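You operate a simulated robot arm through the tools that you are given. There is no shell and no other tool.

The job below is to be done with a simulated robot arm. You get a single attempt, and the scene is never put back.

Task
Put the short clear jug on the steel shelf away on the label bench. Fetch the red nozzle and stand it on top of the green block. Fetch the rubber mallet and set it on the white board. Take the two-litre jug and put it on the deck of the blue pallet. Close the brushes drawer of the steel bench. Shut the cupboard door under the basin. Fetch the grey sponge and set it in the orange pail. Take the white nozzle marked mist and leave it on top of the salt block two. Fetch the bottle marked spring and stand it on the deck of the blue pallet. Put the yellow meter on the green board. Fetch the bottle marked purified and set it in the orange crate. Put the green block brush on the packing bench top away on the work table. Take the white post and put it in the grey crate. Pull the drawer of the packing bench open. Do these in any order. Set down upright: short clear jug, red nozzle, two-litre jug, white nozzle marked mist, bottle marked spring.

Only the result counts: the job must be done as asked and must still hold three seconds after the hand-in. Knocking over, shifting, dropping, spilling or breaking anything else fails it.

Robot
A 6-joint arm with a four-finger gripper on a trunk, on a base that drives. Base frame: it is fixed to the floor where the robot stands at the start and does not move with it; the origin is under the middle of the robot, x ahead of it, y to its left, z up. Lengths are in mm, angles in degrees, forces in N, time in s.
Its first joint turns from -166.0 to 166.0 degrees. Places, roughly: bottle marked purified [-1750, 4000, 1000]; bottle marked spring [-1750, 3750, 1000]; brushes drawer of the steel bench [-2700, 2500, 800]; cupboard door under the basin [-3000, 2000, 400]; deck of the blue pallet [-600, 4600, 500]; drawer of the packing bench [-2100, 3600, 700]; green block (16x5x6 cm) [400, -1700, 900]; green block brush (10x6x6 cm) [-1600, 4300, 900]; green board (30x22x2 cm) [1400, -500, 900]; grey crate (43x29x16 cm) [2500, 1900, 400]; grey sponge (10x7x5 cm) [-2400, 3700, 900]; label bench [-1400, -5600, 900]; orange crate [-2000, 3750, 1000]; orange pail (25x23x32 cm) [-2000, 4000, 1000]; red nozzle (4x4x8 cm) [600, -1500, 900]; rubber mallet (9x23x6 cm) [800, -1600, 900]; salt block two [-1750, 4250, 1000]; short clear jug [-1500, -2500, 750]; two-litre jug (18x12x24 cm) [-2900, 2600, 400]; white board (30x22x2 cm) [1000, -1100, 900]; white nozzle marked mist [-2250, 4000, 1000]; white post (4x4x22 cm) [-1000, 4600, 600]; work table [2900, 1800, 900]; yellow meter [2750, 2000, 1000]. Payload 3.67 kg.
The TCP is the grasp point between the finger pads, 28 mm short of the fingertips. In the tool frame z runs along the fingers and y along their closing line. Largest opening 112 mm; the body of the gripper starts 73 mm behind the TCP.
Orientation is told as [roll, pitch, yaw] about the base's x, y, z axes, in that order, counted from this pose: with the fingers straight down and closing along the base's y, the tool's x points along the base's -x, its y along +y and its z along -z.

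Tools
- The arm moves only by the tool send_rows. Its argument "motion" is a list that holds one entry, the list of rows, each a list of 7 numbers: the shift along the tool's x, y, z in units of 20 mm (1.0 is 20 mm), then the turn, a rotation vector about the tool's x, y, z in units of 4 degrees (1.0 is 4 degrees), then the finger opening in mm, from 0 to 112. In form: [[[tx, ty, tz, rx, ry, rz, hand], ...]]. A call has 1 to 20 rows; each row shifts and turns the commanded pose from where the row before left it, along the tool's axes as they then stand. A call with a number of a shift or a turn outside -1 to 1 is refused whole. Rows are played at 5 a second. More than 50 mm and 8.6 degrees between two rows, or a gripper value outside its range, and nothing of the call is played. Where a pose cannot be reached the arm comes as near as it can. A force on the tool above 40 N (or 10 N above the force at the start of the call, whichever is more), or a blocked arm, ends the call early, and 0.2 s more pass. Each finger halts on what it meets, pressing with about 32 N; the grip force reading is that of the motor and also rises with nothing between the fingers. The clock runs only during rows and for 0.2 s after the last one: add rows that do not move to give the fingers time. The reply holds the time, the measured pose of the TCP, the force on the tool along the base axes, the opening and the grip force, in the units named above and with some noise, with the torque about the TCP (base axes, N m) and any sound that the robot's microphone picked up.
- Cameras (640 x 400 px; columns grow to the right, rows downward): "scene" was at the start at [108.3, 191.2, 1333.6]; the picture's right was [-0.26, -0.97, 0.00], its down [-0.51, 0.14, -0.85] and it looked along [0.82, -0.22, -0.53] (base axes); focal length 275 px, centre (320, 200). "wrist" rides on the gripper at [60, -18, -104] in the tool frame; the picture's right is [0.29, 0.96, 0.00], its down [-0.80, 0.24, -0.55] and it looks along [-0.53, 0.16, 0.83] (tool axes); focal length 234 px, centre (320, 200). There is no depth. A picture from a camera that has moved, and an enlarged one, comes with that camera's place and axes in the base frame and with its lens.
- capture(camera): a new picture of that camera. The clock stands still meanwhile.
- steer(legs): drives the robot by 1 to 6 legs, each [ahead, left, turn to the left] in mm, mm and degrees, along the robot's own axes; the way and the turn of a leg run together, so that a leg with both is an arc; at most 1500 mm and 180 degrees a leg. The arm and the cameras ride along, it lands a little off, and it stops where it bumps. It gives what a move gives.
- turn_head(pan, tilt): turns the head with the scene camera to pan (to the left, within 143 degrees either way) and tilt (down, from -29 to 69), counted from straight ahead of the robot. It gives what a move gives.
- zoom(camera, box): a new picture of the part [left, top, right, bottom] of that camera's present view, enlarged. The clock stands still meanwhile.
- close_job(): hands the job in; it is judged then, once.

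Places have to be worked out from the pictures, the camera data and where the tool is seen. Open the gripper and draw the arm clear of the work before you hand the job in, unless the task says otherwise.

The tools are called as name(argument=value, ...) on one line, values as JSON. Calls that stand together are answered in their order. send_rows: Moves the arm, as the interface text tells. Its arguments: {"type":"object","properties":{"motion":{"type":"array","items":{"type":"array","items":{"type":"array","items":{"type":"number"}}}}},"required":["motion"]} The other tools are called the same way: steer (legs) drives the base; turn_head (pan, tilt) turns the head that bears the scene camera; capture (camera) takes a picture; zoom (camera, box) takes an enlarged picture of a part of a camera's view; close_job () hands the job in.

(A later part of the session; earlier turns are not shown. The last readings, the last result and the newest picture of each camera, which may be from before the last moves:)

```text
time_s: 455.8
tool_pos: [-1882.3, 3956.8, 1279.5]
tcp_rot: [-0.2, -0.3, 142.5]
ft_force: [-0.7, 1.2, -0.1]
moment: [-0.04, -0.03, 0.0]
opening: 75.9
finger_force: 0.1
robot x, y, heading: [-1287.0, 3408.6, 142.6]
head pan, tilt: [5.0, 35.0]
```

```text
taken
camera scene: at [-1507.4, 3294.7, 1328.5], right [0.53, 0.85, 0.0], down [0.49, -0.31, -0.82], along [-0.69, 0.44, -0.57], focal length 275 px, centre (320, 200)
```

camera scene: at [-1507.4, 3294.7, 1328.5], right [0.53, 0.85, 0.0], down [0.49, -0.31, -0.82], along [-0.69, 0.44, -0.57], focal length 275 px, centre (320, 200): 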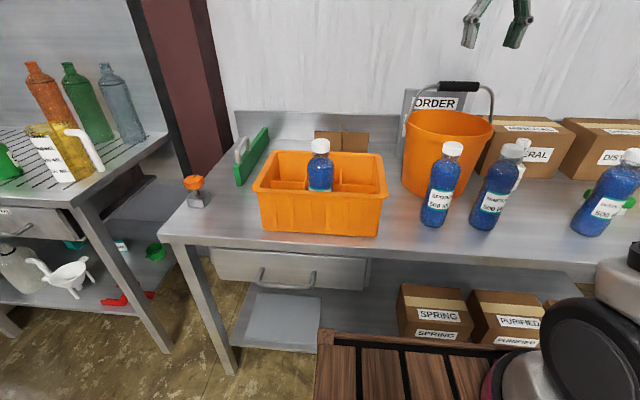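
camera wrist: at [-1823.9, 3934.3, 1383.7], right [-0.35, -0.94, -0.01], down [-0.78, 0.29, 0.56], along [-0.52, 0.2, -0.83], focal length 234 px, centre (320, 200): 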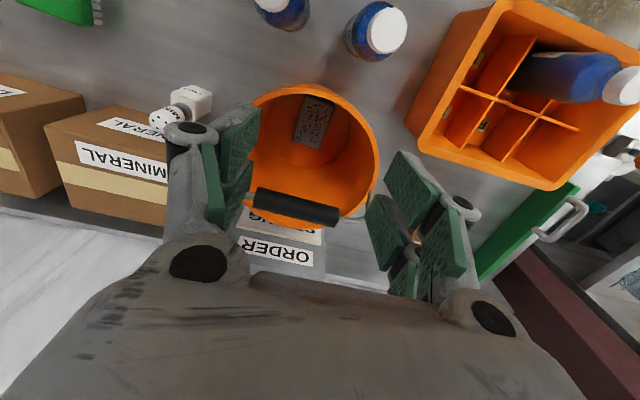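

The sponge lies in the pail. Next is SPRING: I move over its cap at about (-1834,3862).

send_rows(motion=[[[0.94, 0.44, 0, 0, 0, 0, 62], [0.94, 0.44, 0, 0, 0, 0, 62], [0.94, 0.44, 0, 0, 0, 0, 62], [0.94, 0.44, 0, 0, 0, 0, 62], [0.94, 0.44, 0, 0, 0, 0, 62], [0, 0, 1, 0, 0, 0, 62], [0, 0, 1, 0, 0, 0, 62], [0, 0, 1, 0, 0, 0, 62]]])

capture(camera="wrist")

```text
time_s: 457.6
tool_pos: [-1835.0, 3864.5, 1217.8]
tcp_rot: [-0.3, -0.6, 142.6]
ft_force: [0.0, -0.4, -0.8]
moment: [-0.01, -0.02, -0.02]
opening: 62.0
finger_force: 0.2
robot x, y, heading: [-1286.4, 3407.4, 142.8]
head pan, tilt: [5.0, 35.0]
```

```text
taken
camera wrist: at [-1775.5, 3842.6, 1322.8], right [-0.35, -0.94, -0.01], down [-0.78, 0.29, 0.56], along [-0.52, 0.2, -0.83], focal length 234 px, centre (320, 200)
```

wrist: 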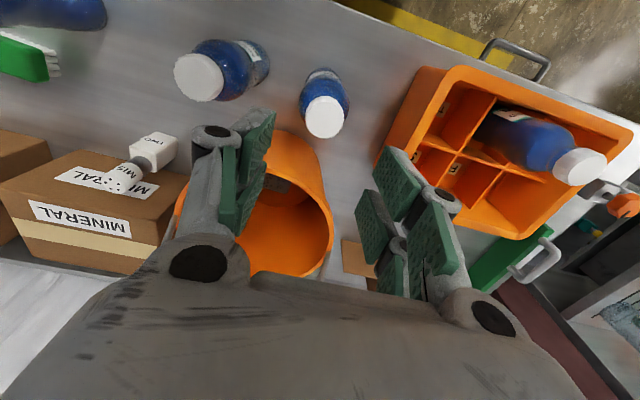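

send_rows(motion=[[[0.12, 0.28, 1, 0, 0, 0, 62], [0, 0, 1, 0, 0, 0, 62], [0, 0, 1, 0, 0, 0, 62], [0, 0, 1, 0, 0, 0, 62], [0, 0, 1, 0, 0, 0, 62], [0, 0, 1, 0, 0, 0, 62], [0, 0, 1, 0, 0, 0, 62], [0, 0, 0.6, 0, 0, 0, 62], [0, 0, 0, 0, 0, 0, 62]]])

capture(camera="wrist")

zoom(camera="scene", box=[380, 80, 520, 240])

```text
time_s: 459.6
tool_pos: [-1836.4, 3861.6, 1066.7]
tcp_rot: [-0.3, -0.4, 142.7]
ft_force: [0.5, 0.7, -0.1]
moment: [0.01, -0.02, 0.02]
opening: 62.0
finger_force: 0.0
robot x, y, heading: [-1287.9, 3407.4, 142.6]
head pan, tilt: [5.0, 35.0]
```

```text
taken
camera wrist: at [-1777.4, 3838.1, 1171.1], right [-0.35, -0.94, -0.01], down [-0.78, 0.29, 0.56], along [-0.52, 0.2, -0.83], focal length 234 px, centre (320, 200)
```

wrist: 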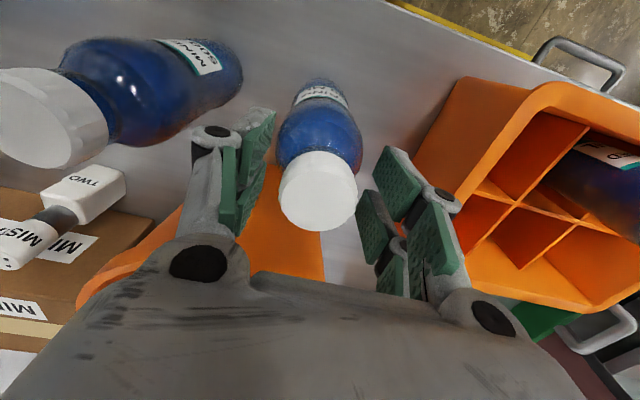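

```text
2.50 times, centred on (450, 160) of scene
camera zoom: at [-1507.1, 3294.4, 1328.6], right [0.53, 0.85, 0.0], down [0.49, -0.31, -0.82], along [-0.69, 0.44, -0.57], focal length 688 px, centre (-5, 300)
```

zoom: 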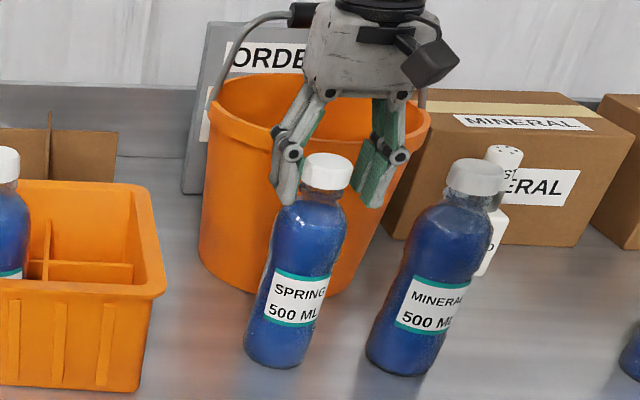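

send_rows(motion=[[[0, 0, 0.25, 0, 0, 0, 62], [0, 0, 0, 0, 0, 0, 50], [0, 0, 0, 0, 0, 0, 38], [0, 0, 0, 0, 0, 0, 10], [0, 0, 0, 0, 0, 0, 10], [0, 0, 0, 0, 0, 0, 10]]])

send_rows(motion=[[[0, 0, -0.4, 0, 0, 0, 10], [0, 0, -0.6, 0, 0, 0, 10], [0, 0, -1, 0, 0, 0, 10], [0, 0, -1, 0, 0, 0, 10], [0, 0, -1, 0, 0, 0, 10], [0, 0, -1, 0, 0, 0, 10], [0, 0, -1, 0, 0, 0, 10], [0, 0, -1, 0, 0, 0, 10], [0, 0, -1, 0, 0, 0, 10], [0, 0, -1, 0, 0, 0, 10], [0, 0, -1, 0, 0, 0, 10]]])

steer(legs=[[-500, 0, 0]])

turn_head(pan=-60, tilt=25)

capture(camera="scene")

capture(camera="wrist")

```text
time_s: 461.0
tool_pos: [-1835.4, 3860.6, 1062.5]
tcp_rot: [-0.2, -0.4, 142.6]
ft_force: [-1.2, -0.8, 0.7]
moment: [-0.02, 0.03, -0.02]
opening: 37.6
finger_force: 31.4
robot x, y, heading: [-1289.9, 3408.5, 142.7]
head pan, tilt: [5.0, 35.0]
```

```text
time_s: 463.4
tool_pos: [-1835.5, 3859.3, 1261.1]
tcp_rot: [-0.3, -0.4, 142.6]
ft_force: [-0.9, -0.9, -5.6]
moment: [0.01, -0.03, 0.02]
opening: 37.1
finger_force: 32.1
robot x, y, heading: [-1289.1, 3407.1, 142.8]
head pan, tilt: [5.0, 35.0]
```

```text
time_s: 466.3
tool_pos: [-1438.7, 3560.2, 1261.1]
tcp_rot: [-0.2, -0.4, 142.1]
ft_force: [0.8, -0.1, -5.2]
moment: [-0.03, -0.01, -0.01]
opening: 36.4
finger_force: 32.0
robot x, y, heading: [-892.9, 3106.8, 142.4]
head pan, tilt: [5.0, 35.0]
```

```text
time_s: 467.7
tool_pos: [-1436.3, 3560.6, 1262.3]
tcp_rot: [-0.2, -0.5, 142.1]
ft_force: [0.1, 0.5, -6.1]
moment: [0.0, -0.01, 0.0]
opening: 36.2
finger_force: 32.0
robot x, y, heading: [-892.2, 3102.1, 142.3]
head pan, tilt: [-60.0, 25.0]
```

```text
taken
camera scene: at [-1027.2, 3037.7, 1344.3], right [0.99, -0.13, 0.0], down [-0.06, -0.42, -0.91], along [0.12, 0.9, -0.42], focal length 275 px, centre (320, 200)
```

scene: 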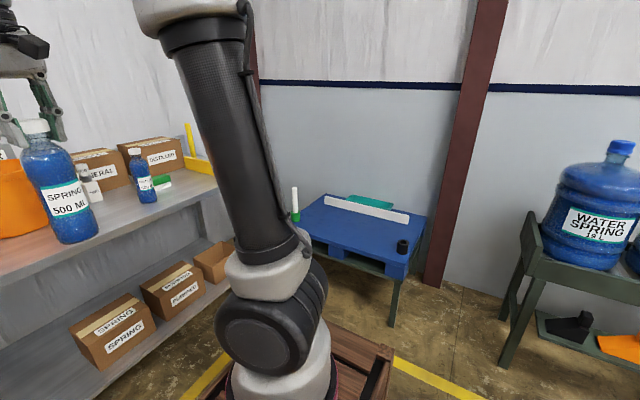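

```text
taken
camera wrist: at [-1378.6, 3537.8, 1365.2], right [-0.36, -0.93, -0.01], down [-0.77, 0.3, 0.56], along [-0.52, 0.21, -0.83], focal length 234 px, centre (320, 200)
```

wrist: 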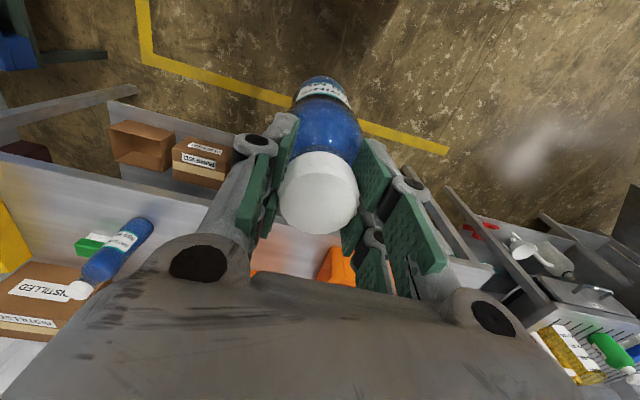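

zoom(camera="scene", box=[270, 160, 450, 300])

```text
2.86 times, centred on (360, 230) of scene
camera zoom: at [-1027.2, 3037.7, 1344.3], right [0.99, -0.13, 0.0], down [-0.06, -0.42, -0.91], along [0.12, 0.9, -0.42], focal length 787 px, centre (206, 114)
```

zoom: 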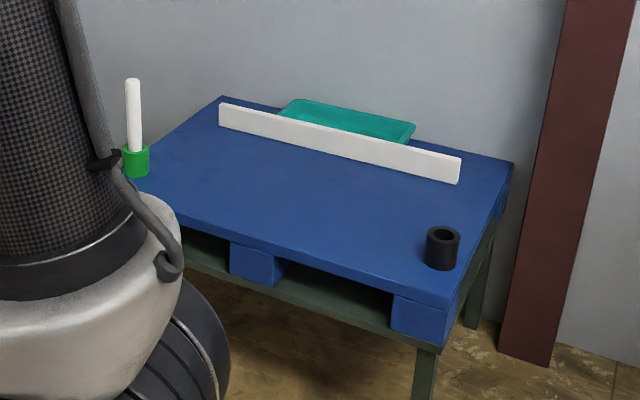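

The pallet deck has free space in front of the white slat; the white post stands in a green socket at its left end. I turn right and drive to face the pallet.

steer(legs=[[0, 0, -89.3], [480, 560, 0]])

turn_head(pan=0, tilt=35)

capture(camera="scene")

capture(camera="wrist")

```text
time_s: 475.5
tool_pos: [-606.3, 4380.0, 1261.9]
tcp_rot: [-0.2, -0.3, 52.7]
ft_force: [-0.6, 1.0, -5.0]
moment: [-0.04, 0.0, 0.02]
opening: 35.6
finger_force: 32.0
robot x, y, heading: [-1056.1, 3833.5, 53.2]
head pan, tilt: [-60.0, 25.0]
```

```text
time_s: 476.8
tool_pos: [-604.7, 4379.7, 1261.2]
tcp_rot: [-0.2, -0.3, 52.7]
ft_force: [-0.3, -0.8, -6.1]
moment: [-0.02, -0.02, -0.03]
opening: 35.6
finger_force: 32.6
robot x, y, heading: [-1054.8, 3832.6, 52.7]
head pan, tilt: [0.0, 35.0]
```

```text
taken
camera scene: at [-1160.9, 4046.4, 1328.6], right [0.8, -0.6, 0.0], down [-0.35, -0.46, -0.82], along [0.49, 0.65, -0.57], focal length 275 px, centre (320, 200)
```

scene: 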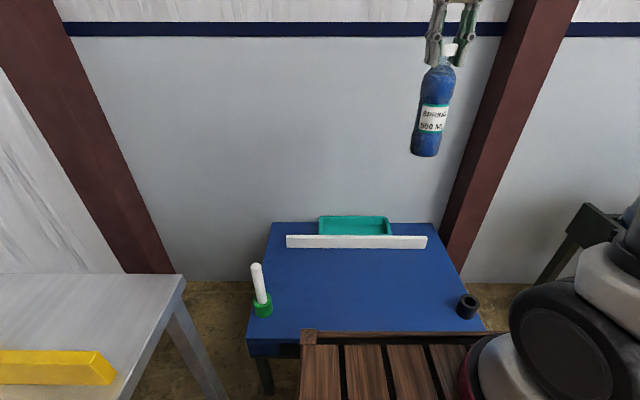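

```text
taken
camera wrist: at [-628.2, 4320.8, 1365.2], right [-0.94, 0.35, -0.01], down [0.29, 0.78, 0.56], along [0.2, 0.52, -0.83], focal length 234 px, centre (320, 200)
```

wrist: 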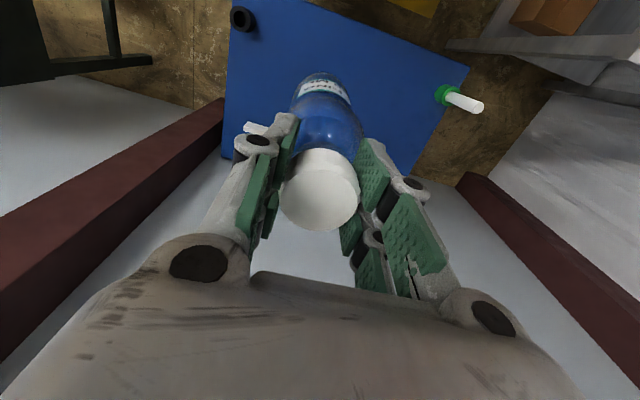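

Deck z≈515 by triangulation; the spot below the bottle is clear. I lower the bottle in stages.

send_rows(motion=[[[0, 0, 1, 0, 0, 0, 10], [0, 0, 1, 0, 0, 0, 10], [0, 0, 1, 0, 0, 0, 10], [0, 0, 1, 0, 0, 0, 10], [0, 0, 1, 0, 0, 0, 10], [0, 0, 1, 0, 0, 0, 10], [0, 0, 1, 0, 0, 0, 10], [0, 0, 1, 0, 0, 0, 10], [0, 0, 1, 0, 0, 0, 10], [0, 0, 1, 0, 0, 0, 10], [0, 0, 1, 0, 0, 0, 10], [0, 0, 1, 0, 0, 0, 10], [0, 0, 1, 0, 0, 0, 10], [0, 0, 1, 0, 0, 0, 10], [0, 0, 1, 0, 0, 0, 10], [0, 0, 1, 0, 0, 0, 10], [0, 0, 1, 0, 0, 0, 10], [0, 0, 1, 0, 0, 0, 10], [0, 0, 1, 0, 0, 0, 10], [0, 0, 1, 0, 0, 0, 10]]])

send_rows(motion=[[[0, 0, 1, 0, 0, 0, 10], [0, 0, 1, 0, 0, 0, 10], [0, 0, 1, 0, 0, 0, 10], [0, 0, 1, 0, 0, 0, 10], [0, 0, 1, 0, 0, 0, 10]]])

capture(camera="scene")

capture(camera="wrist")

```text
time_s: 481.0
tool_pos: [-603.3, 4380.5, 862.1]
tcp_rot: [-0.2, -0.5, 52.7]
ft_force: [-0.2, 0.3, -4.7]
moment: [-0.01, -0.01, -0.02]
opening: 35.5
finger_force: 31.9
robot x, y, heading: [-1058.7, 3830.7, 52.9]
head pan, tilt: [0.0, 35.0]
```

```text
time_s: 482.2
tool_pos: [-602.1, 4380.5, 761.7]
tcp_rot: [-0.2, -0.5, 52.7]
ft_force: [0.1, 0.0, -5.0]
moment: [0.01, -0.05, 0.03]
opening: 35.4
finger_force: 32.2
robot x, y, heading: [-1056.8, 3827.9, 52.7]
head pan, tilt: [0.0, 35.0]
```

```text
taken
camera scene: at [-1161.1, 4046.3, 1328.6], right [0.8, -0.6, 0.0], down [-0.35, -0.46, -0.82], along [0.49, 0.65, -0.57], focal length 275 px, centre (320, 200)
```

scene: 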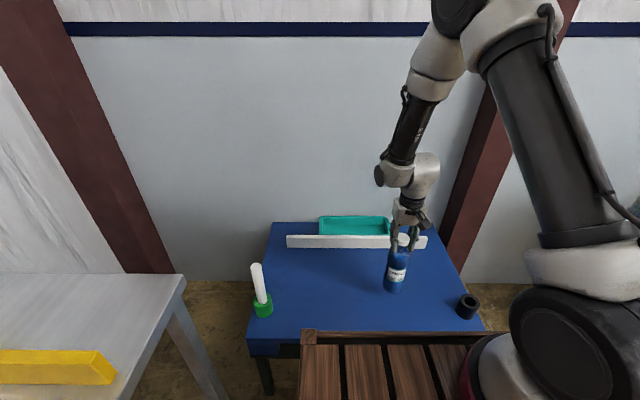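

```text
taken
camera wrist: at [-625.7, 4321.6, 866.2], right [-0.94, 0.35, -0.01], down [0.29, 0.78, 0.56], along [0.2, 0.52, -0.83], focal length 234 px, centre (320, 200)
```

wrist: 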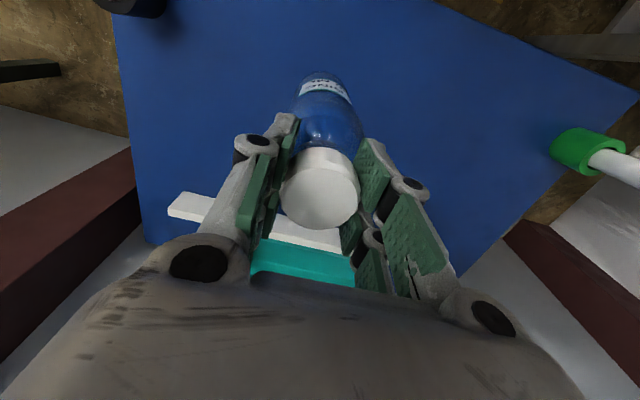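

Reach is fine. Continue lowering gently until the bottle touches the deck.

send_rows(motion=[[[0, 0, 1, 0, 0, 0, 10], [0, 0, 0.5, 0, 0, 0, 10], [0, 0, 0.25, 0, 0, 0, 10], [0, 0, 0.25, 0, 0, 0, 10], [0, 0, 0, 0, 0, 0, 10]]])

```text
time_s: 483.4
tool_pos: [-602.5, 4381.0, 722.0]
tcp_rot: [-0.3, -0.4, 52.6]
ft_force: [0.4, 0.7, -5.3]
moment: [0.04, 0.02, -0.01]
opening: 35.5
finger_force: 32.0
robot x, y, heading: [-1057.8, 3829.3, 52.9]
head pan, tilt: [0.0, 35.0]
```

send_rows(motion=[[[0, 0, 0.25, 0, 0, 0, 10], [0, 0, 0.25, 0, 0, 0, 10], [0, 0, 0, 0, 0, 0, 10]]])

```text
time_s: 484.2
tool_pos: [-602.5, 4382.3, 711.5]
tcp_rot: [-0.2, -0.4, 52.8]
ft_force: [-0.2, 0.3, -5.0]
moment: [-0.02, 0.01, 0.01]
opening: 35.5
finger_force: 32.3
robot x, y, heading: [-1057.8, 3831.2, 53.0]
head pan, tilt: [0.0, 35.0]
```

send_rows(motion=[[[0, 0, 0.25, 0, 0, 0, 10], [0, 0, 0.25, 0, 0, 0, 10], [0, 0, 0, 0, 0, 0, 10]]])

zoom(camera="scene", box=[330, 190, 490, 330])

```text
time_s: 485.0
tool_pos: [-602.1, 4381.0, 700.7]
tcp_rot: [-0.3, -0.5, 52.9]
ft_force: [-0.4, 0.3, -6.1]
moment: [-0.02, -0.01, 0.01]
opening: 35.6
finger_force: 32.0
robot x, y, heading: [-1056.6, 3830.9, 52.7]
head pan, tilt: [0.0, 35.0]
```

```text
2.86 times, centred on (410, 260) of scene
camera zoom: at [-1161.0, 4046.5, 1328.5], right [0.8, -0.6, 0.0], down [-0.35, -0.46, -0.82], along [0.49, 0.65, -0.57], focal length 787 px, centre (63, 29)
```

zoom: 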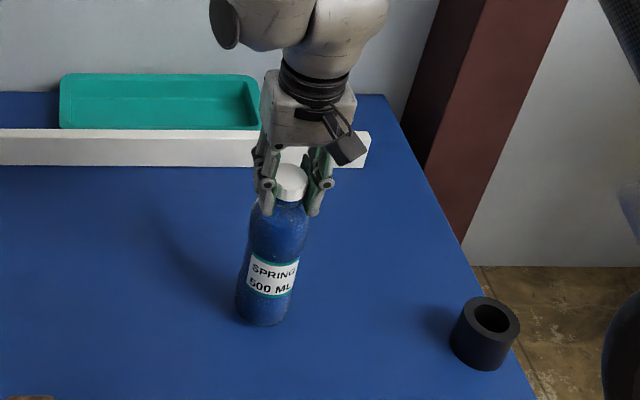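

send_rows(motion=[[[0, 0, 0.2, 0, 0, 0, 10], [0, 0, 0.2, 0, 0, 0, 10], [0, 0, 0.2, 0, 0, 0, 10], [0, 0, 0, 0, 0, 0, 10]]])

```text
time_s: 486.0
tool_pos: [-603.0, 4382.5, 689.0]
tcp_rot: [-0.2, -0.3, 52.7]
ft_force: [0.2, -0.3, -5.7]
moment: [-0.02, -0.02, 0.03]
opening: 35.6
finger_force: 31.9
robot x, y, heading: [-1058.7, 3833.4, 53.1]
head pan, tilt: [0.0, 35.0]
```

send_rows(motion=[[[0, 0, 0.2, 0, 0, 0, 10], [0, 0, 0.2, 0, 0, 0, 10], [0, 0, 0.2, 0, 0, 0, 10], [0, 0, 0, 0, 0, 0, 10]]])

zoom(camera="scene", box=[330, 190, 490, 330])

```text
time_s: 486.7
tool_pos: [-600.3, 4383.6, 684.9]
tcp_rot: [0.0, -0.7, 52.9]
ft_force: [-1.8, -3.5, 22.4]
moment: [-0.29, 0.1, 0.0]
opening: 35.7
finger_force: 32.3
robot x, y, heading: [-1058.5, 3829.1, 53.0]
head pan, tilt: [0.0, 35.0]
stopped in row 3: the force on the tool passed its limit at 43 N (the readings are from after the stop); the commanded pose is now the measured one
```

```text
2.86 times, centred on (410, 260) of scene
camera zoom: at [-1161.6, 4045.7, 1328.6], right [0.8, -0.6, 0.0], down [-0.35, -0.46, -0.82], along [0.49, 0.65, -0.57], focal length 787 px, centre (63, 29)
```

zoom: 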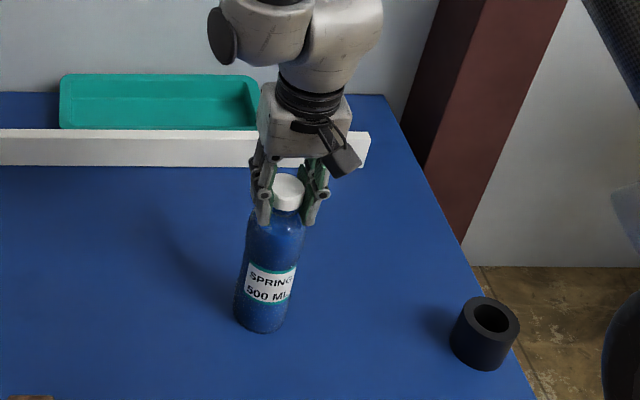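

Contact at z≈685 (deck ≈ 490). Ease up 2 mm, release, and lift away.

send_rows(motion=[[[0, 0, -0.1, 0, 0, 0, 10], [0, 0, 0, 0, 0, 0, 10], [0, 0, 0, 0, 0, 0, 40], [0, 0, 0, 0, 0, 0, 50], [0, 0, 0, 0, 0, 0, 62], [0, 0, -0.5, 0, 0, 0, 62], [0, 0, -1, 0, 0, 0, 62], [0, 0, -1, 0, 0, 0, 62], [0, 0, -1, 0, 0, 0, 62], [0, 0, -1, 0, 0, 0, 62], [0, 0, -1, 0, 0, 0, 62], [0, 0, -1, 0, 0, 0, 62], [0, 0, -1, 0, 0, 0, 62], [0, 0, -1, 0, 0, 0, 62], [0, 0, -1, 0, 0, 0, 62], [0, 0, -1, 0, 0, 0, 62], [0, 0, -1, 0, 0, 0, 62], [0, 0, -1, 0, 0, 0, 62], [0, 0, -1, 0, 0, 0, 62], [0, 0, -1, 0, 0, 0, 62]]])

capture(camera="scene")

capture(camera="wrist")

```text
time_s: 490.9
tool_pos: [-603.6, 4381.3, 974.0]
tcp_rot: [-0.1, -0.6, 52.6]
ft_force: [0.1, 0.1, -0.1]
moment: [-0.02, 0.03, 0.0]
opening: 62.3
finger_force: 0.0
robot x, y, heading: [-1054.9, 3832.2, 53.0]
head pan, tilt: [0.0, 35.0]
```

```text
taken
camera scene: at [-1161.0, 4046.5, 1328.5], right [0.8, -0.6, 0.0], down [-0.35, -0.46, -0.82], along [0.49, 0.65, -0.57], focal length 275 px, centre (320, 200)
```

scene: 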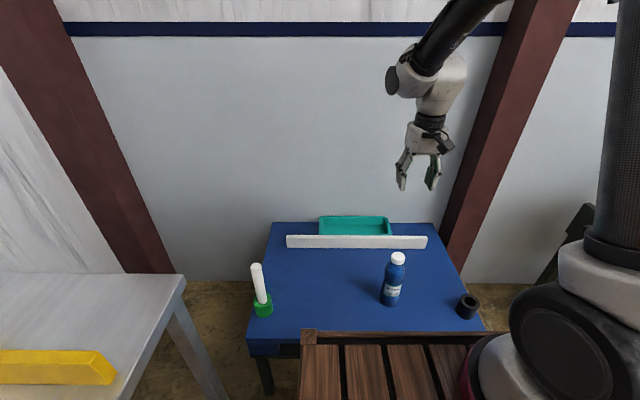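

```text
taken
camera wrist: at [-626.3, 4322.9, 1078.4], right [-0.94, 0.35, -0.01], down [0.29, 0.78, 0.56], along [0.2, 0.53, -0.83], focal length 234 px, centre (320, 200)
```

wrist: 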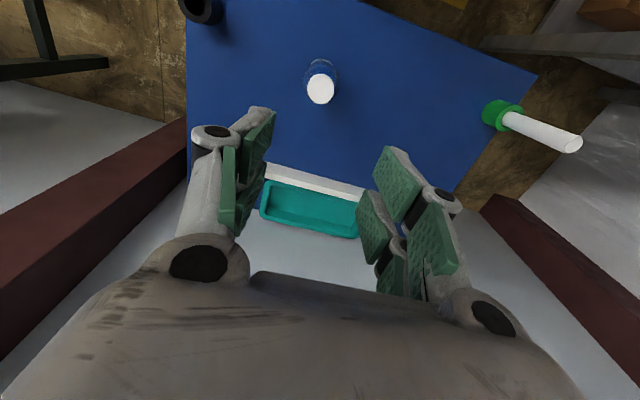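

SPRING stands on the deck. The white post is right here in its green socket at about (-995,4580); I swing left over it.

send_rows(motion=[[[0.19, 1, 0, 0, 0, 0, 70], [0.19, 1, 0, 0, 0, 0, 70], [0.19, 1, 0, 0, 0, 0, 70], [0.19, 1, 0, 0, 0, 0, 70], [0.19, 1, 0, 0, 0, 0, 70], [0.19, 1, 0, 0, 0, 0, 70], [0.19, 1, 0, 0, 0, 0, 70], [0.19, 1, 0, 0, 0, 0, 70], [0.19, 1, 0, 0, 0, 0, 70], [0.19, 1, 0, 0, 0, 0, 70], [0.19, 1, 0, 0, 0, 0, 70], [0.19, 1, 0, 0, 0, 0, 70], [0.19, 1, 0, 0, 0, 0, 70], [0.19, 1, 0, 0, 0, 0, 70], [0.19, 1, 0, 0, 0, 0, 70], [0.19, 1, 0, 0, 0, 0, 70], [0.19, 1, 0, 0, 0, 0, 70], [0.19, 1, 0, 0, 0, 0, 70], [0.19, 1, 0, 0, 0, 0, 70], [0.19, 1, 0, 0, 0, 0, 70]]])

send_rows(motion=[[[0, 1, 0, 0, 0, 0, 70], [0, 0.6, 1, 0, 0, 0, 70], [0, 0, 1, 0, 0, 0, 70], [0, 0, 1, 0, 0, 0, 70], [0, 0, 1, 0, 0, 0, 70], [0, 0, 1, 0, 0, 0, 70]]])

capture(camera="wrist")

zoom(camera="scene", box=[190, 180, 350, 340])

```text
time_s: 495.1
tool_pos: [-966.3, 4562.0, 970.6]
tcp_rot: [-0.2, -0.6, 52.7]
ft_force: [0.0, -0.2, 0.6]
moment: [0.01, 0.0, -0.01]
opening: 70.1
finger_force: 0.0
robot x, y, heading: [-1054.8, 3830.5, 52.9]
head pan, tilt: [0.0, 35.0]
```

```text
time_s: 496.5
tool_pos: [-991.9, 4582.6, 872.9]
tcp_rot: [-0.3, -0.6, 52.7]
ft_force: [-0.1, 0.4, 0.8]
moment: [0.01, -0.04, 0.03]
opening: 69.9
finger_force: 0.0
robot x, y, heading: [-1060.4, 3826.7, 52.9]
head pan, tilt: [0.0, 35.0]
```

```text
taken
camera wrist: at [-1014.9, 4523.8, 976.9], right [-0.94, 0.35, -0.01], down [0.29, 0.78, 0.56], along [0.2, 0.52, -0.83], focal length 234 px, centre (320, 200)
```

wrist: 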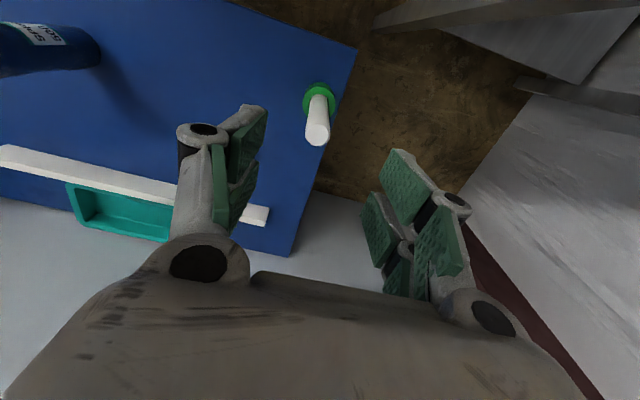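

```text
2.50 times, centred on (270, 260) of scene
camera zoom: at [-1161.2, 4046.2, 1328.6], right [0.8, -0.6, 0.0], down [-0.35, -0.46, -0.82], along [0.49, 0.65, -0.57], focal length 688 px, centre (445, 50)
```

zoom: 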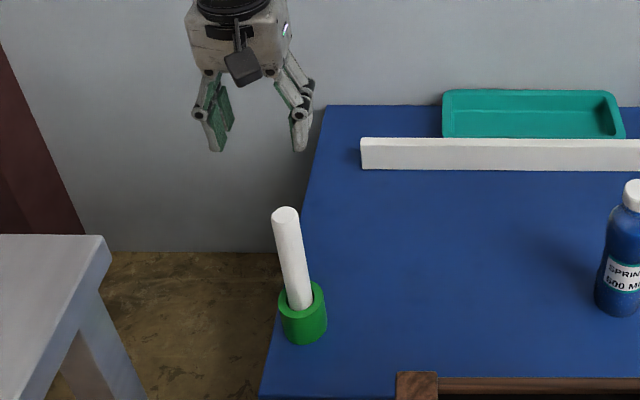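

The post is 18 mm ahead, 4 mm left. I correct, descend around its top and grip.

send_rows(motion=[[[-0.9, 0.22, 1, 0, 0, 0, 66], [0, 0, 1, 0, 0, 0, 66], [0, 0, 1, 0, 0, 0, 66], [0, 0, 1, 0, 0, 0, 66], [0, 0, 1, 0, 0, 0, 66], [0, 0, 1, 0, 0, 0, 66], [0, 0, 1, 0, 0, 0, 66], [0, 0, 0.6, 0, 0, 0, 66], [0, 0, 0, 0, 0, 0, 66]]])

capture(camera="wrist")

zoom(camera="scene", box=[190, 180, 350, 340])

```text
time_s: 498.5
tool_pos: [-984.7, 4601.6, 720.3]
tcp_rot: [-0.1, -0.6, 52.7]
ft_force: [0.6, 0.1, -0.6]
moment: [0.01, 0.02, -0.04]
opening: 66.0
finger_force: 0.0
robot x, y, heading: [-1056.2, 3832.4, 52.7]
head pan, tilt: [0.0, 35.0]
```

```text
taken
camera wrist: at [-1006.9, 4542.9, 824.1], right [-0.94, 0.35, -0.01], down [0.29, 0.78, 0.56], along [0.2, 0.53, -0.83], focal length 234 px, centre (320, 200)
```

wrist: 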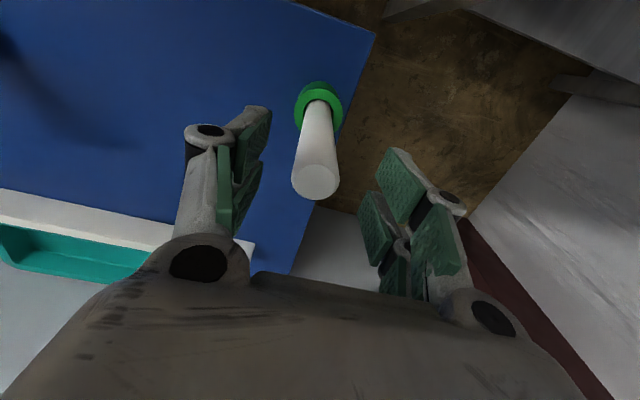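

```text
2.50 times, centred on (270, 260) of scene
camera zoom: at [-1161.2, 4046.4, 1328.5], right [0.8, -0.6, 0.0], down [-0.35, -0.46, -0.82], along [0.49, 0.65, -0.57], focal length 688 px, centre (445, 50)
```

zoom: 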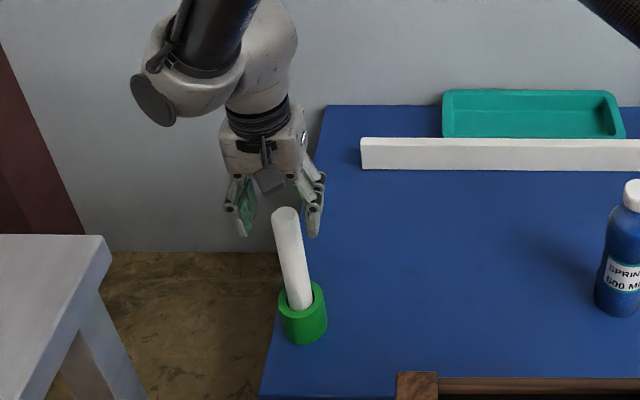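

send_rows(motion=[[[0, -0.1, 1, 0, 0, 0, 60], [0, 0, 0.6, 0, 0, 0, 60], [0, 0, 0, 0, 0, 0, 45], [0, 0, 0, 0, 0, 0, 30], [0, 0, 0, 0, 0, 0, 10], [0, 0, 0, 0, 0, 0, 10]]])

capture(camera="wrist")

```text
time_s: 499.9
tool_pos: [-982.3, 4600.0, 688.9]
tcp_rot: [-0.1, -0.6, 52.7]
ft_force: [1.3, 0.0, -0.5]
moment: [0.04, -0.02, -0.01]
opening: 31.0
finger_force: 31.9
robot x, y, heading: [-1054.9, 3826.9, 52.8]
head pan, tilt: [0.0, 35.0]
```

```text
taken
camera wrist: at [-1004.8, 4541.0, 792.7], right [-0.94, 0.35, -0.01], down [0.29, 0.78, 0.56], along [0.2, 0.52, -0.83], focal length 234 px, centre (320, 200)
```

wrist: 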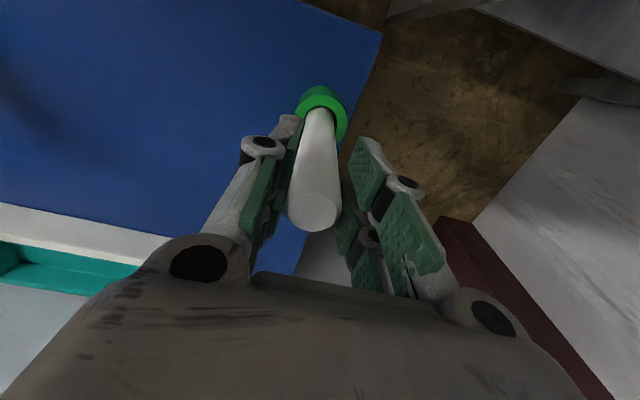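

Gripped at 31 mm. Lifting slowly and checking the socket stays behind.

send_rows(motion=[[[0, 0, -0.4, 0, 0, 0, 10], [0, 0, -0.4, 0, 0, 0, 10], [0, 0, -0.5, 0, 0, 0, 10], [0, 0, -0.5, 0, 0, 0, 10], [0, 0, -0.5, 0, 0, 0, 10], [0, 0, -0.5, 0, 0, 0, 10], [0, 0, 0, 0, 0, 0, 10]]])

zoom(camera="scene", box=[190, 180, 350, 340])

```text
time_s: 501.5
tool_pos: [-981.9, 4599.9, 745.2]
tcp_rot: [0.0, -0.6, 52.7]
ft_force: [0.6, 0.3, -1.6]
moment: [0.0, 0.0, 0.0]
opening: 31.2
finger_force: 32.0
robot x, y, heading: [-1055.4, 3826.1, 53.1]
head pan, tilt: [0.0, 35.0]
```

```text
2.50 times, centred on (270, 260) of scene
camera zoom: at [-1161.2, 4046.4, 1328.5], right [0.8, -0.6, 0.0], down [-0.35, -0.46, -0.82], along [0.49, 0.65, -0.57], focal length 688 px, centre (445, 50)
```

zoom: 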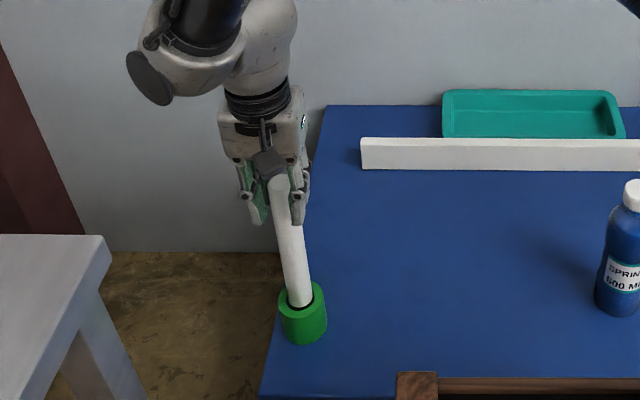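

The socket stays put. I lift the post fully, bring the arm to centre, and drive to the work table.

send_rows(motion=[[[0, 0, -1, 0, 0, 0, 10], [0, 0, -1, 0, 0, 0, 10], [0, 0, -1, 0, 0, 0, 10], [0, 0, -1, 0, 0, 0, 10], [0, 0, -1, 0, 0, 0, 10], [0, 0, -1, 0, 0, 0, 10], [0, 0, -1, 0, 0, 0, 10], [0, 0, -1, 0, 0, 0, 10], [0, 0, -1, 0, 0, 0, 10], [0, 0, -1, 0, 0, 0, 10], [0, 0, -1, 0, 0, 0, 10], [0, 0, -1, 0, 0, 0, 10], [0, 0, -1, 0, 0, 0, 10], [0, 0, -1, 0, 0, 0, 10], [0, 0, -1, 0, 0, 0, 10], [0, 0, -1, 0, 0, 0, 10]]])

send_rows(motion=[[[0, -1, 0, 0, 0, 0, 10], [0, -1, 0, 0, 0, 0, 10], [0, -1, 0, 0, 0, 0, 10], [0, -1, 0, 0, 0, 0, 10], [0, -1, 0, 0, 0, 0, 10], [0, -1, 0, 0, 0, 0, 10], [0, -1, 0, 0, 0, 0, 10], [0, -1, 0, 0, 0, 0, 10], [0, -1, 0, 0, 0, 0, 10], [0, -1, 0, 0, 0, 0, 10], [0, -1, 0, 0, 0, 0, 10], [0, -1, 0, 0, 0, 0, 10], [0, -1, 0, 0, 0, 0, 10], [0, -1, 0, 0, 0, 0, 10], [0, -1, 0, 0, 0, 0, 10], [0, -1, 0, 0, 0, 0, 10]]])

steer(legs=[[-420, 0, 0], [0, -1370, 0], [0, -1370, 0], [0, -1100, 0]])

turn_head(pan=-10, tilt=30)

capture(camera="scene")

```text
time_s: 504.9
tool_pos: [-985.1, 4599.2, 1063.6]
tcp_rot: [-0.1, -0.6, 52.8]
ft_force: [0.1, -0.4, -1.6]
moment: [-0.04, -0.01, 0.0]
opening: 31.1
finger_force: 31.8
robot x, y, heading: [-1055.7, 3833.2, 53.1]
head pan, tilt: [0.0, 35.0]
```

```text
time_s: 508.3
tool_pos: [-729.7, 4403.7, 1064.7]
tcp_rot: [-0.1, -0.6, 52.7]
ft_force: [-0.5, 0.3, -1.0]
moment: [-0.03, -0.02, -0.02]
opening: 30.9
finger_force: 31.5
robot x, y, heading: [-1056.3, 3831.3, 52.9]
head pan, tilt: [0.0, 35.0]
```

```text
time_s: 529.1
tool_pos: [2157.2, 1837.9, 1065.2]
tcp_rot: [-0.1, -0.6, 54.1]
ft_force: [-0.5, 0.0, -1.3]
moment: [0.0, -0.02, 0.0]
opening: 31.0
finger_force: 32.0
robot x, y, heading: [1844.1, 1256.2, 54.4]
head pan, tilt: [0.0, 35.0]
```

```text
time_s: 529.8
tool_pos: [2156.6, 1839.2, 1064.8]
tcp_rot: [-0.2, -0.6, 54.1]
ft_force: [-0.4, 0.6, -1.8]
moment: [-0.03, 0.0, -0.01]
opening: 31.0
finger_force: 31.9
robot x, y, heading: [1842.0, 1258.3, 54.2]
head pan, tilt: [-10.0, 30.0]
```

```text
taken
camera scene: at [1748.1, 1462.4, 1336.3], right [0.7, -0.72, 0.0], down [-0.36, -0.35, -0.87], along [0.62, 0.6, -0.5], focal length 275 px, centre (320, 200)
```

scene: 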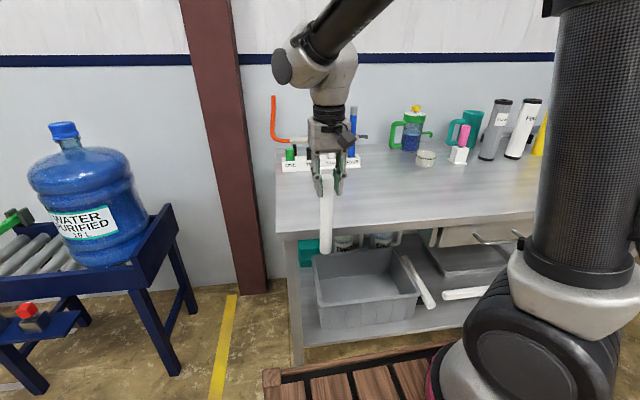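

I can see the grey crate on the lower shelf: rim z≈414, about 160 mm behind the table edge. I'll reach under with the tool tilted forward. First I retract a little, align heading and strafe right to the crate's middle.

send_rows(motion=[[[1, 0, 0, 0, 0, 0, 10], [1, 0, 0, 0, 0, 0, 10], [1, 0, 0, 0, 0, 0, 10], [0, 0, 0, 0, 0, 0, 10]]])

steer(legs=[[0, 0, -1.2], [0, -230, 0]])

turn_head(pan=-10, tilt=40)

capture(camera="scene")

capture(camera="wrist")

```text
time_s: 530.8
tool_pos: [2121.2, 1789.1, 1064.3]
tcp_rot: [0.0, -0.6, 54.1]
ft_force: [-0.8, -0.5, -1.4]
moment: [-0.01, -0.02, 0.0]
opening: 31.0
finger_force: 31.7
robot x, y, heading: [1845.0, 1258.4, 54.3]
head pan, tilt: [-10.0, 30.0]
```

```text
time_s: 532.9
tool_pos: [2321.3, 1643.6, 1064.7]
tcp_rot: [-0.1, -0.7, 52.9]
ft_force: [0.9, -0.7, -1.3]
moment: [-0.01, 0.02, 0.03]
opening: 31.0
finger_force: 31.6
robot x, y, heading: [2032.9, 1121.8, 53.3]
head pan, tilt: [-10.0, 30.0]
```

```text
time_s: 533.6
tool_pos: [2321.1, 1642.5, 1065.1]
tcp_rot: [0.0, -0.7, 52.9]
ft_force: [0.5, -0.6, -1.9]
moment: [-0.04, -0.01, -0.01]
opening: 31.2
finger_force: 31.6
robot x, y, heading: [2030.0, 1116.9, 53.0]
head pan, tilt: [-10.0, 40.0]
```

```text
taken
camera scene: at [1936.1, 1319.4, 1321.0], right [0.68, -0.73, 0.0], down [-0.47, -0.44, -0.77], along [0.56, 0.52, -0.64], focal length 275 px, centre (320, 200)
```

scene: 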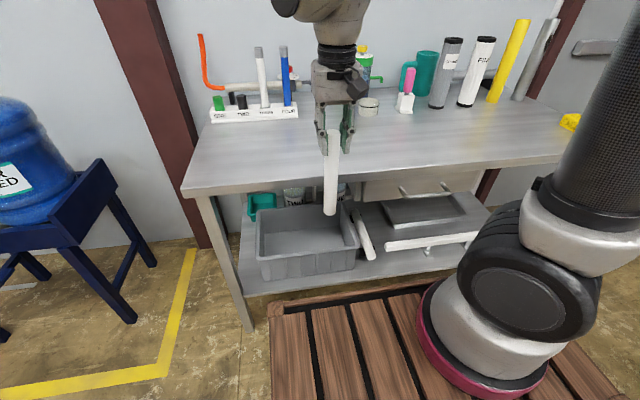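

```text
taken
camera wrist: at [2297.8, 1583.9, 1167.8], right [-0.94, 0.35, -0.01], down [0.28, 0.78, 0.56], along [0.2, 0.53, -0.83], focal length 234 px, centre (320, 200)
```

wrist: 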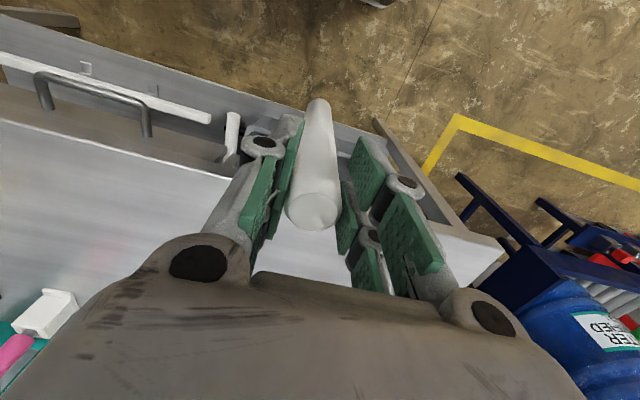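

The post's TCP is laterally within the crate (R −84 vs centre −104). Step 1: lower straight down in front of the table.

send_rows(motion=[[[0, 0, 1, 0, 0, 0, 10], [0, 0, 1, 0, 0, 0, 10], [0, 0, 1, 0, 0, 0, 10], [0, 0, 1, 0, 0, 0, 10], [0, 0, 1, 0, 0, 0, 10], [0, 0, 1, 0, 0, 0, 10], [0, 0, 1, 0, 0, 0, 10], [0, 0, 1, 0, 0, 0, 10], [0, 0, 1, 0, 0, 0, 10], [0, 0, 1, 0, 0, 0, 10], [0, 0, 1, 0, 0, 0, 10], [0, 0, 1, 0, 0, 0, 10], [0, 0, 1, 0, 0, 0, 10], [0, 0, 1, 0, 0, 0, 10], [0, 0, 1, 0, 0, 0, 10], [0, 0, 1, 0, 0, 0, 10], [0, 0, 1, 0, 0, 0, 10], [0, 0, 1, 0, 0, 0, 10]]])

capture(camera="scene")

```text
time_s: 537.4
tool_pos: [2323.5, 1645.4, 704.3]
tcp_rot: [0.3, -0.3, 52.9]
ft_force: [0.5, 0.6, -0.9]
moment: [-0.01, 0.01, 0.02]
opening: 31.0
finger_force: 31.7
robot x, y, heading: [2034.5, 1120.5, 53.1]
head pan, tilt: [-10.0, 40.0]
```

```text
taken
camera scene: at [1936.1, 1319.4, 1321.0], right [0.68, -0.73, 0.0], down [-0.47, -0.44, -0.77], along [0.56, 0.52, -0.64], focal length 275 px, centre (320, 200)
```

scene: 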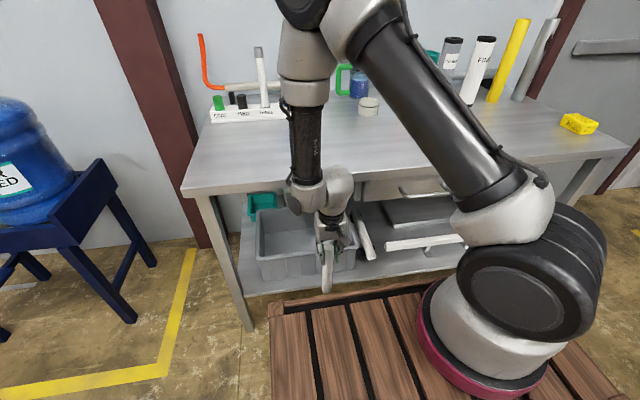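

Step 2: tilt the tool 30° forward.

send_rows(motion=[[[0, 0, 0, 0, -1, 0, 10], [0, 0, 0, 0, -1, 0, 10], [0, 0, 0, 0, -1, 0, 10], [0, 0, 0, 0, -1, 0, 10], [0, 0, 0, 0, -1, 0, 10], [0, 0, 0, 0, -1, 0, 10], [0, 0, 0, 0, -1, 0, 10], [0, 0, 0, 0, -0.5, 0, 10]]])

capture(camera="scene")

capture(camera="wrist")

```text
time_s: 539.2
tool_pos: [2325.3, 1647.8, 705.7]
tcp_rot: [1.5, -25.6, 52.5]
ft_force: [0.6, 0.8, -0.6]
moment: [-0.08, 0.04, 0.01]
opening: 31.2
finger_force: 31.4
out of reach, approached as far as the arm can: row 1, 2, 3
robot x, y, heading: [2035.8, 1117.8, 52.9]
head pan, tilt: [-10.0, 40.0]
```

```text
taken
camera scene: at [1936.1, 1319.4, 1321.0], right [0.68, -0.73, 0.0], down [-0.47, -0.44, -0.77], along [0.56, 0.52, -0.64], focal length 275 px, centre (320, 200)
```

scene: 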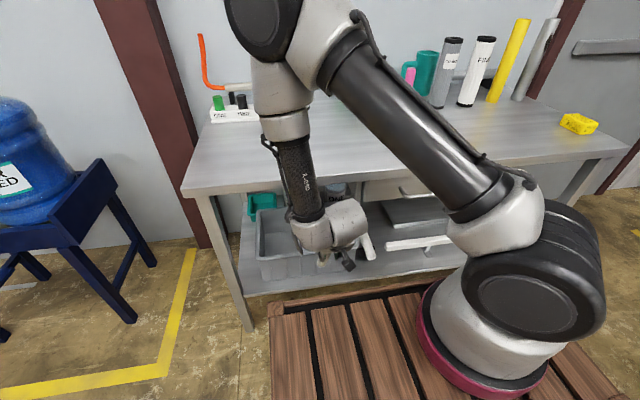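

```text
taken
camera wrist: at [2281.9, 1556.8, 773.6], right [-0.92, 0.37, -0.1], down [0.11, 0.52, 0.85], along [0.37, 0.77, -0.52], focal length 234 px, centre (320, 200)
```

wrist: 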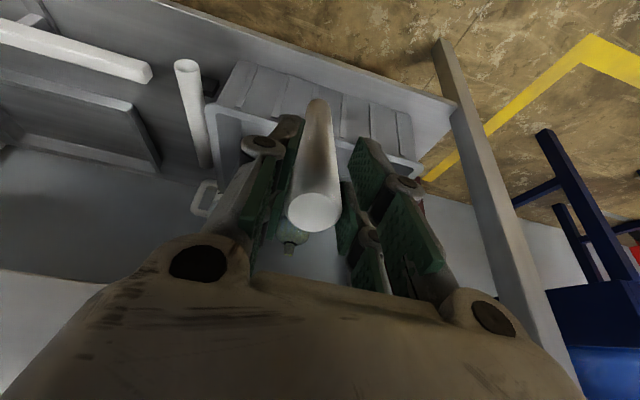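

The tilt works and the post points at the crate. Step 3: forward/down a bit and tilt further.

send_rows(motion=[[[-0.65, 0, 0.91, 0, 0, 0, 10], [-0.65, 0, 0.91, 0, 0, 0, 10], [-0.65, 0, 0.91, 0, 0, 0, 10], [-0.65, 0, 0.91, 0, 0, 0, 10], [0, 0, 0, 0, -1, 0, 10], [0, 0, 0, 0, -1, 0, 10], [0, 0, 0, 0, -1, 0, 10], [0, 0, 0, 0, -1, 0, 10], [0, 0, 0, 0, -1, 0, 10], [0, 0, 0, 0, -1, 0, 10], [0, 0, 0, 0, -1, 0, 10]]])

capture(camera="scene")

capture(camera="wrist")

```text
time_s: 541.6
tool_pos: [2371.9, 1711.7, 662.4]
tcp_rot: [2.3, -53.6, 51.1]
ft_force: [-0.3, 0.4, -1.2]
moment: [-0.1, 0.05, 0.0]
opening: 31.0
finger_force: 32.1
robot x, y, heading: [2029.4, 1118.6, 52.7]
head pan, tilt: [-10.0, 40.0]
```

```text
taken
camera scene: at [1936.1, 1319.4, 1321.0], right [0.68, -0.73, 0.0], down [-0.47, -0.44, -0.77], along [0.56, 0.52, -0.64], focal length 275 px, centre (320, 200)
```

scene: 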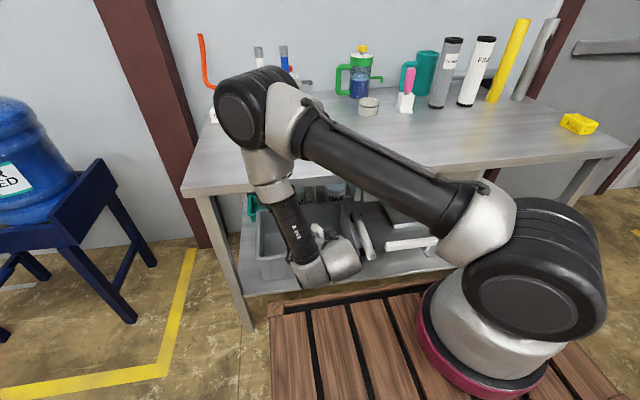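

```text
taken
camera wrist: at [2315.2, 1604.5, 675.9], right [-0.87, 0.44, -0.21], down [-0.16, 0.15, 0.98], along [0.46, 0.88, -0.06], focal length 234 px, centre (320, 200)
```

wrist: 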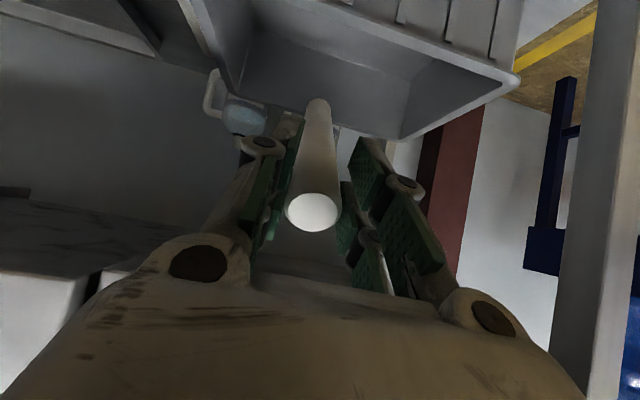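

Post is level over the crate front. Step 4: advance forward-down in two parts.

send_rows(motion=[[[0.02, 0, 0.95, 0, 0, 0, 10], [0.02, 0, 0.95, 0, 0, 0, 10], [0.02, 0, 0.95, 0, 0, 0, 10], [0.02, 0, 0.95, 0, 0, 0, 10], [0.02, 0, 0.95, 0, 0, 0, 10], [0.02, 0, 0.95, 0, 0, 0, 10], [0.02, 0, 0.95, 0, 0, 0, 10]]])

capture(camera="scene")

capture(camera="wrist")

```text
time_s: 543.2
tool_pos: [2435.0, 1796.1, 581.9]
tcp_rot: [2.4, -53.5, 51.1]
ft_force: [-0.7, -0.5, -1.2]
moment: [-0.08, 0.1, 0.01]
opening: 31.1
finger_force: 32.1
robot x, y, heading: [2035.5, 1116.8, 53.3]
head pan, tilt: [-10.0, 40.0]
```

```text
taken
camera scene: at [1936.0, 1319.4, 1321.0], right [0.68, -0.73, 0.0], down [-0.47, -0.44, -0.77], along [0.56, 0.52, -0.64], focal length 275 px, centre (320, 200)
```

scene: 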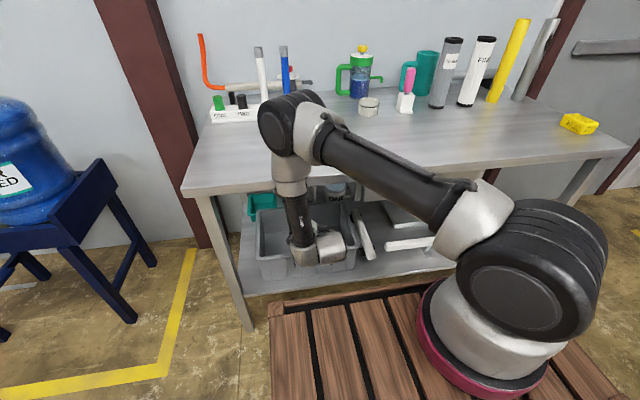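

```text
taken
camera wrist: at [2377.9, 1689.4, 594.7], right [-0.87, 0.44, -0.21], down [-0.16, 0.15, 0.98], along [0.46, 0.88, -0.06], focal length 234 px, centre (320, 200)
```

wrist: 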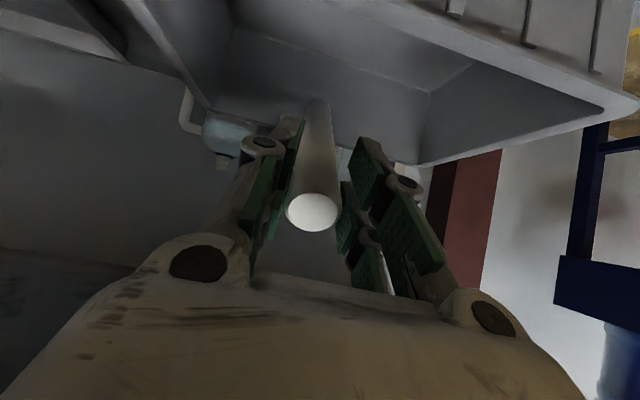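

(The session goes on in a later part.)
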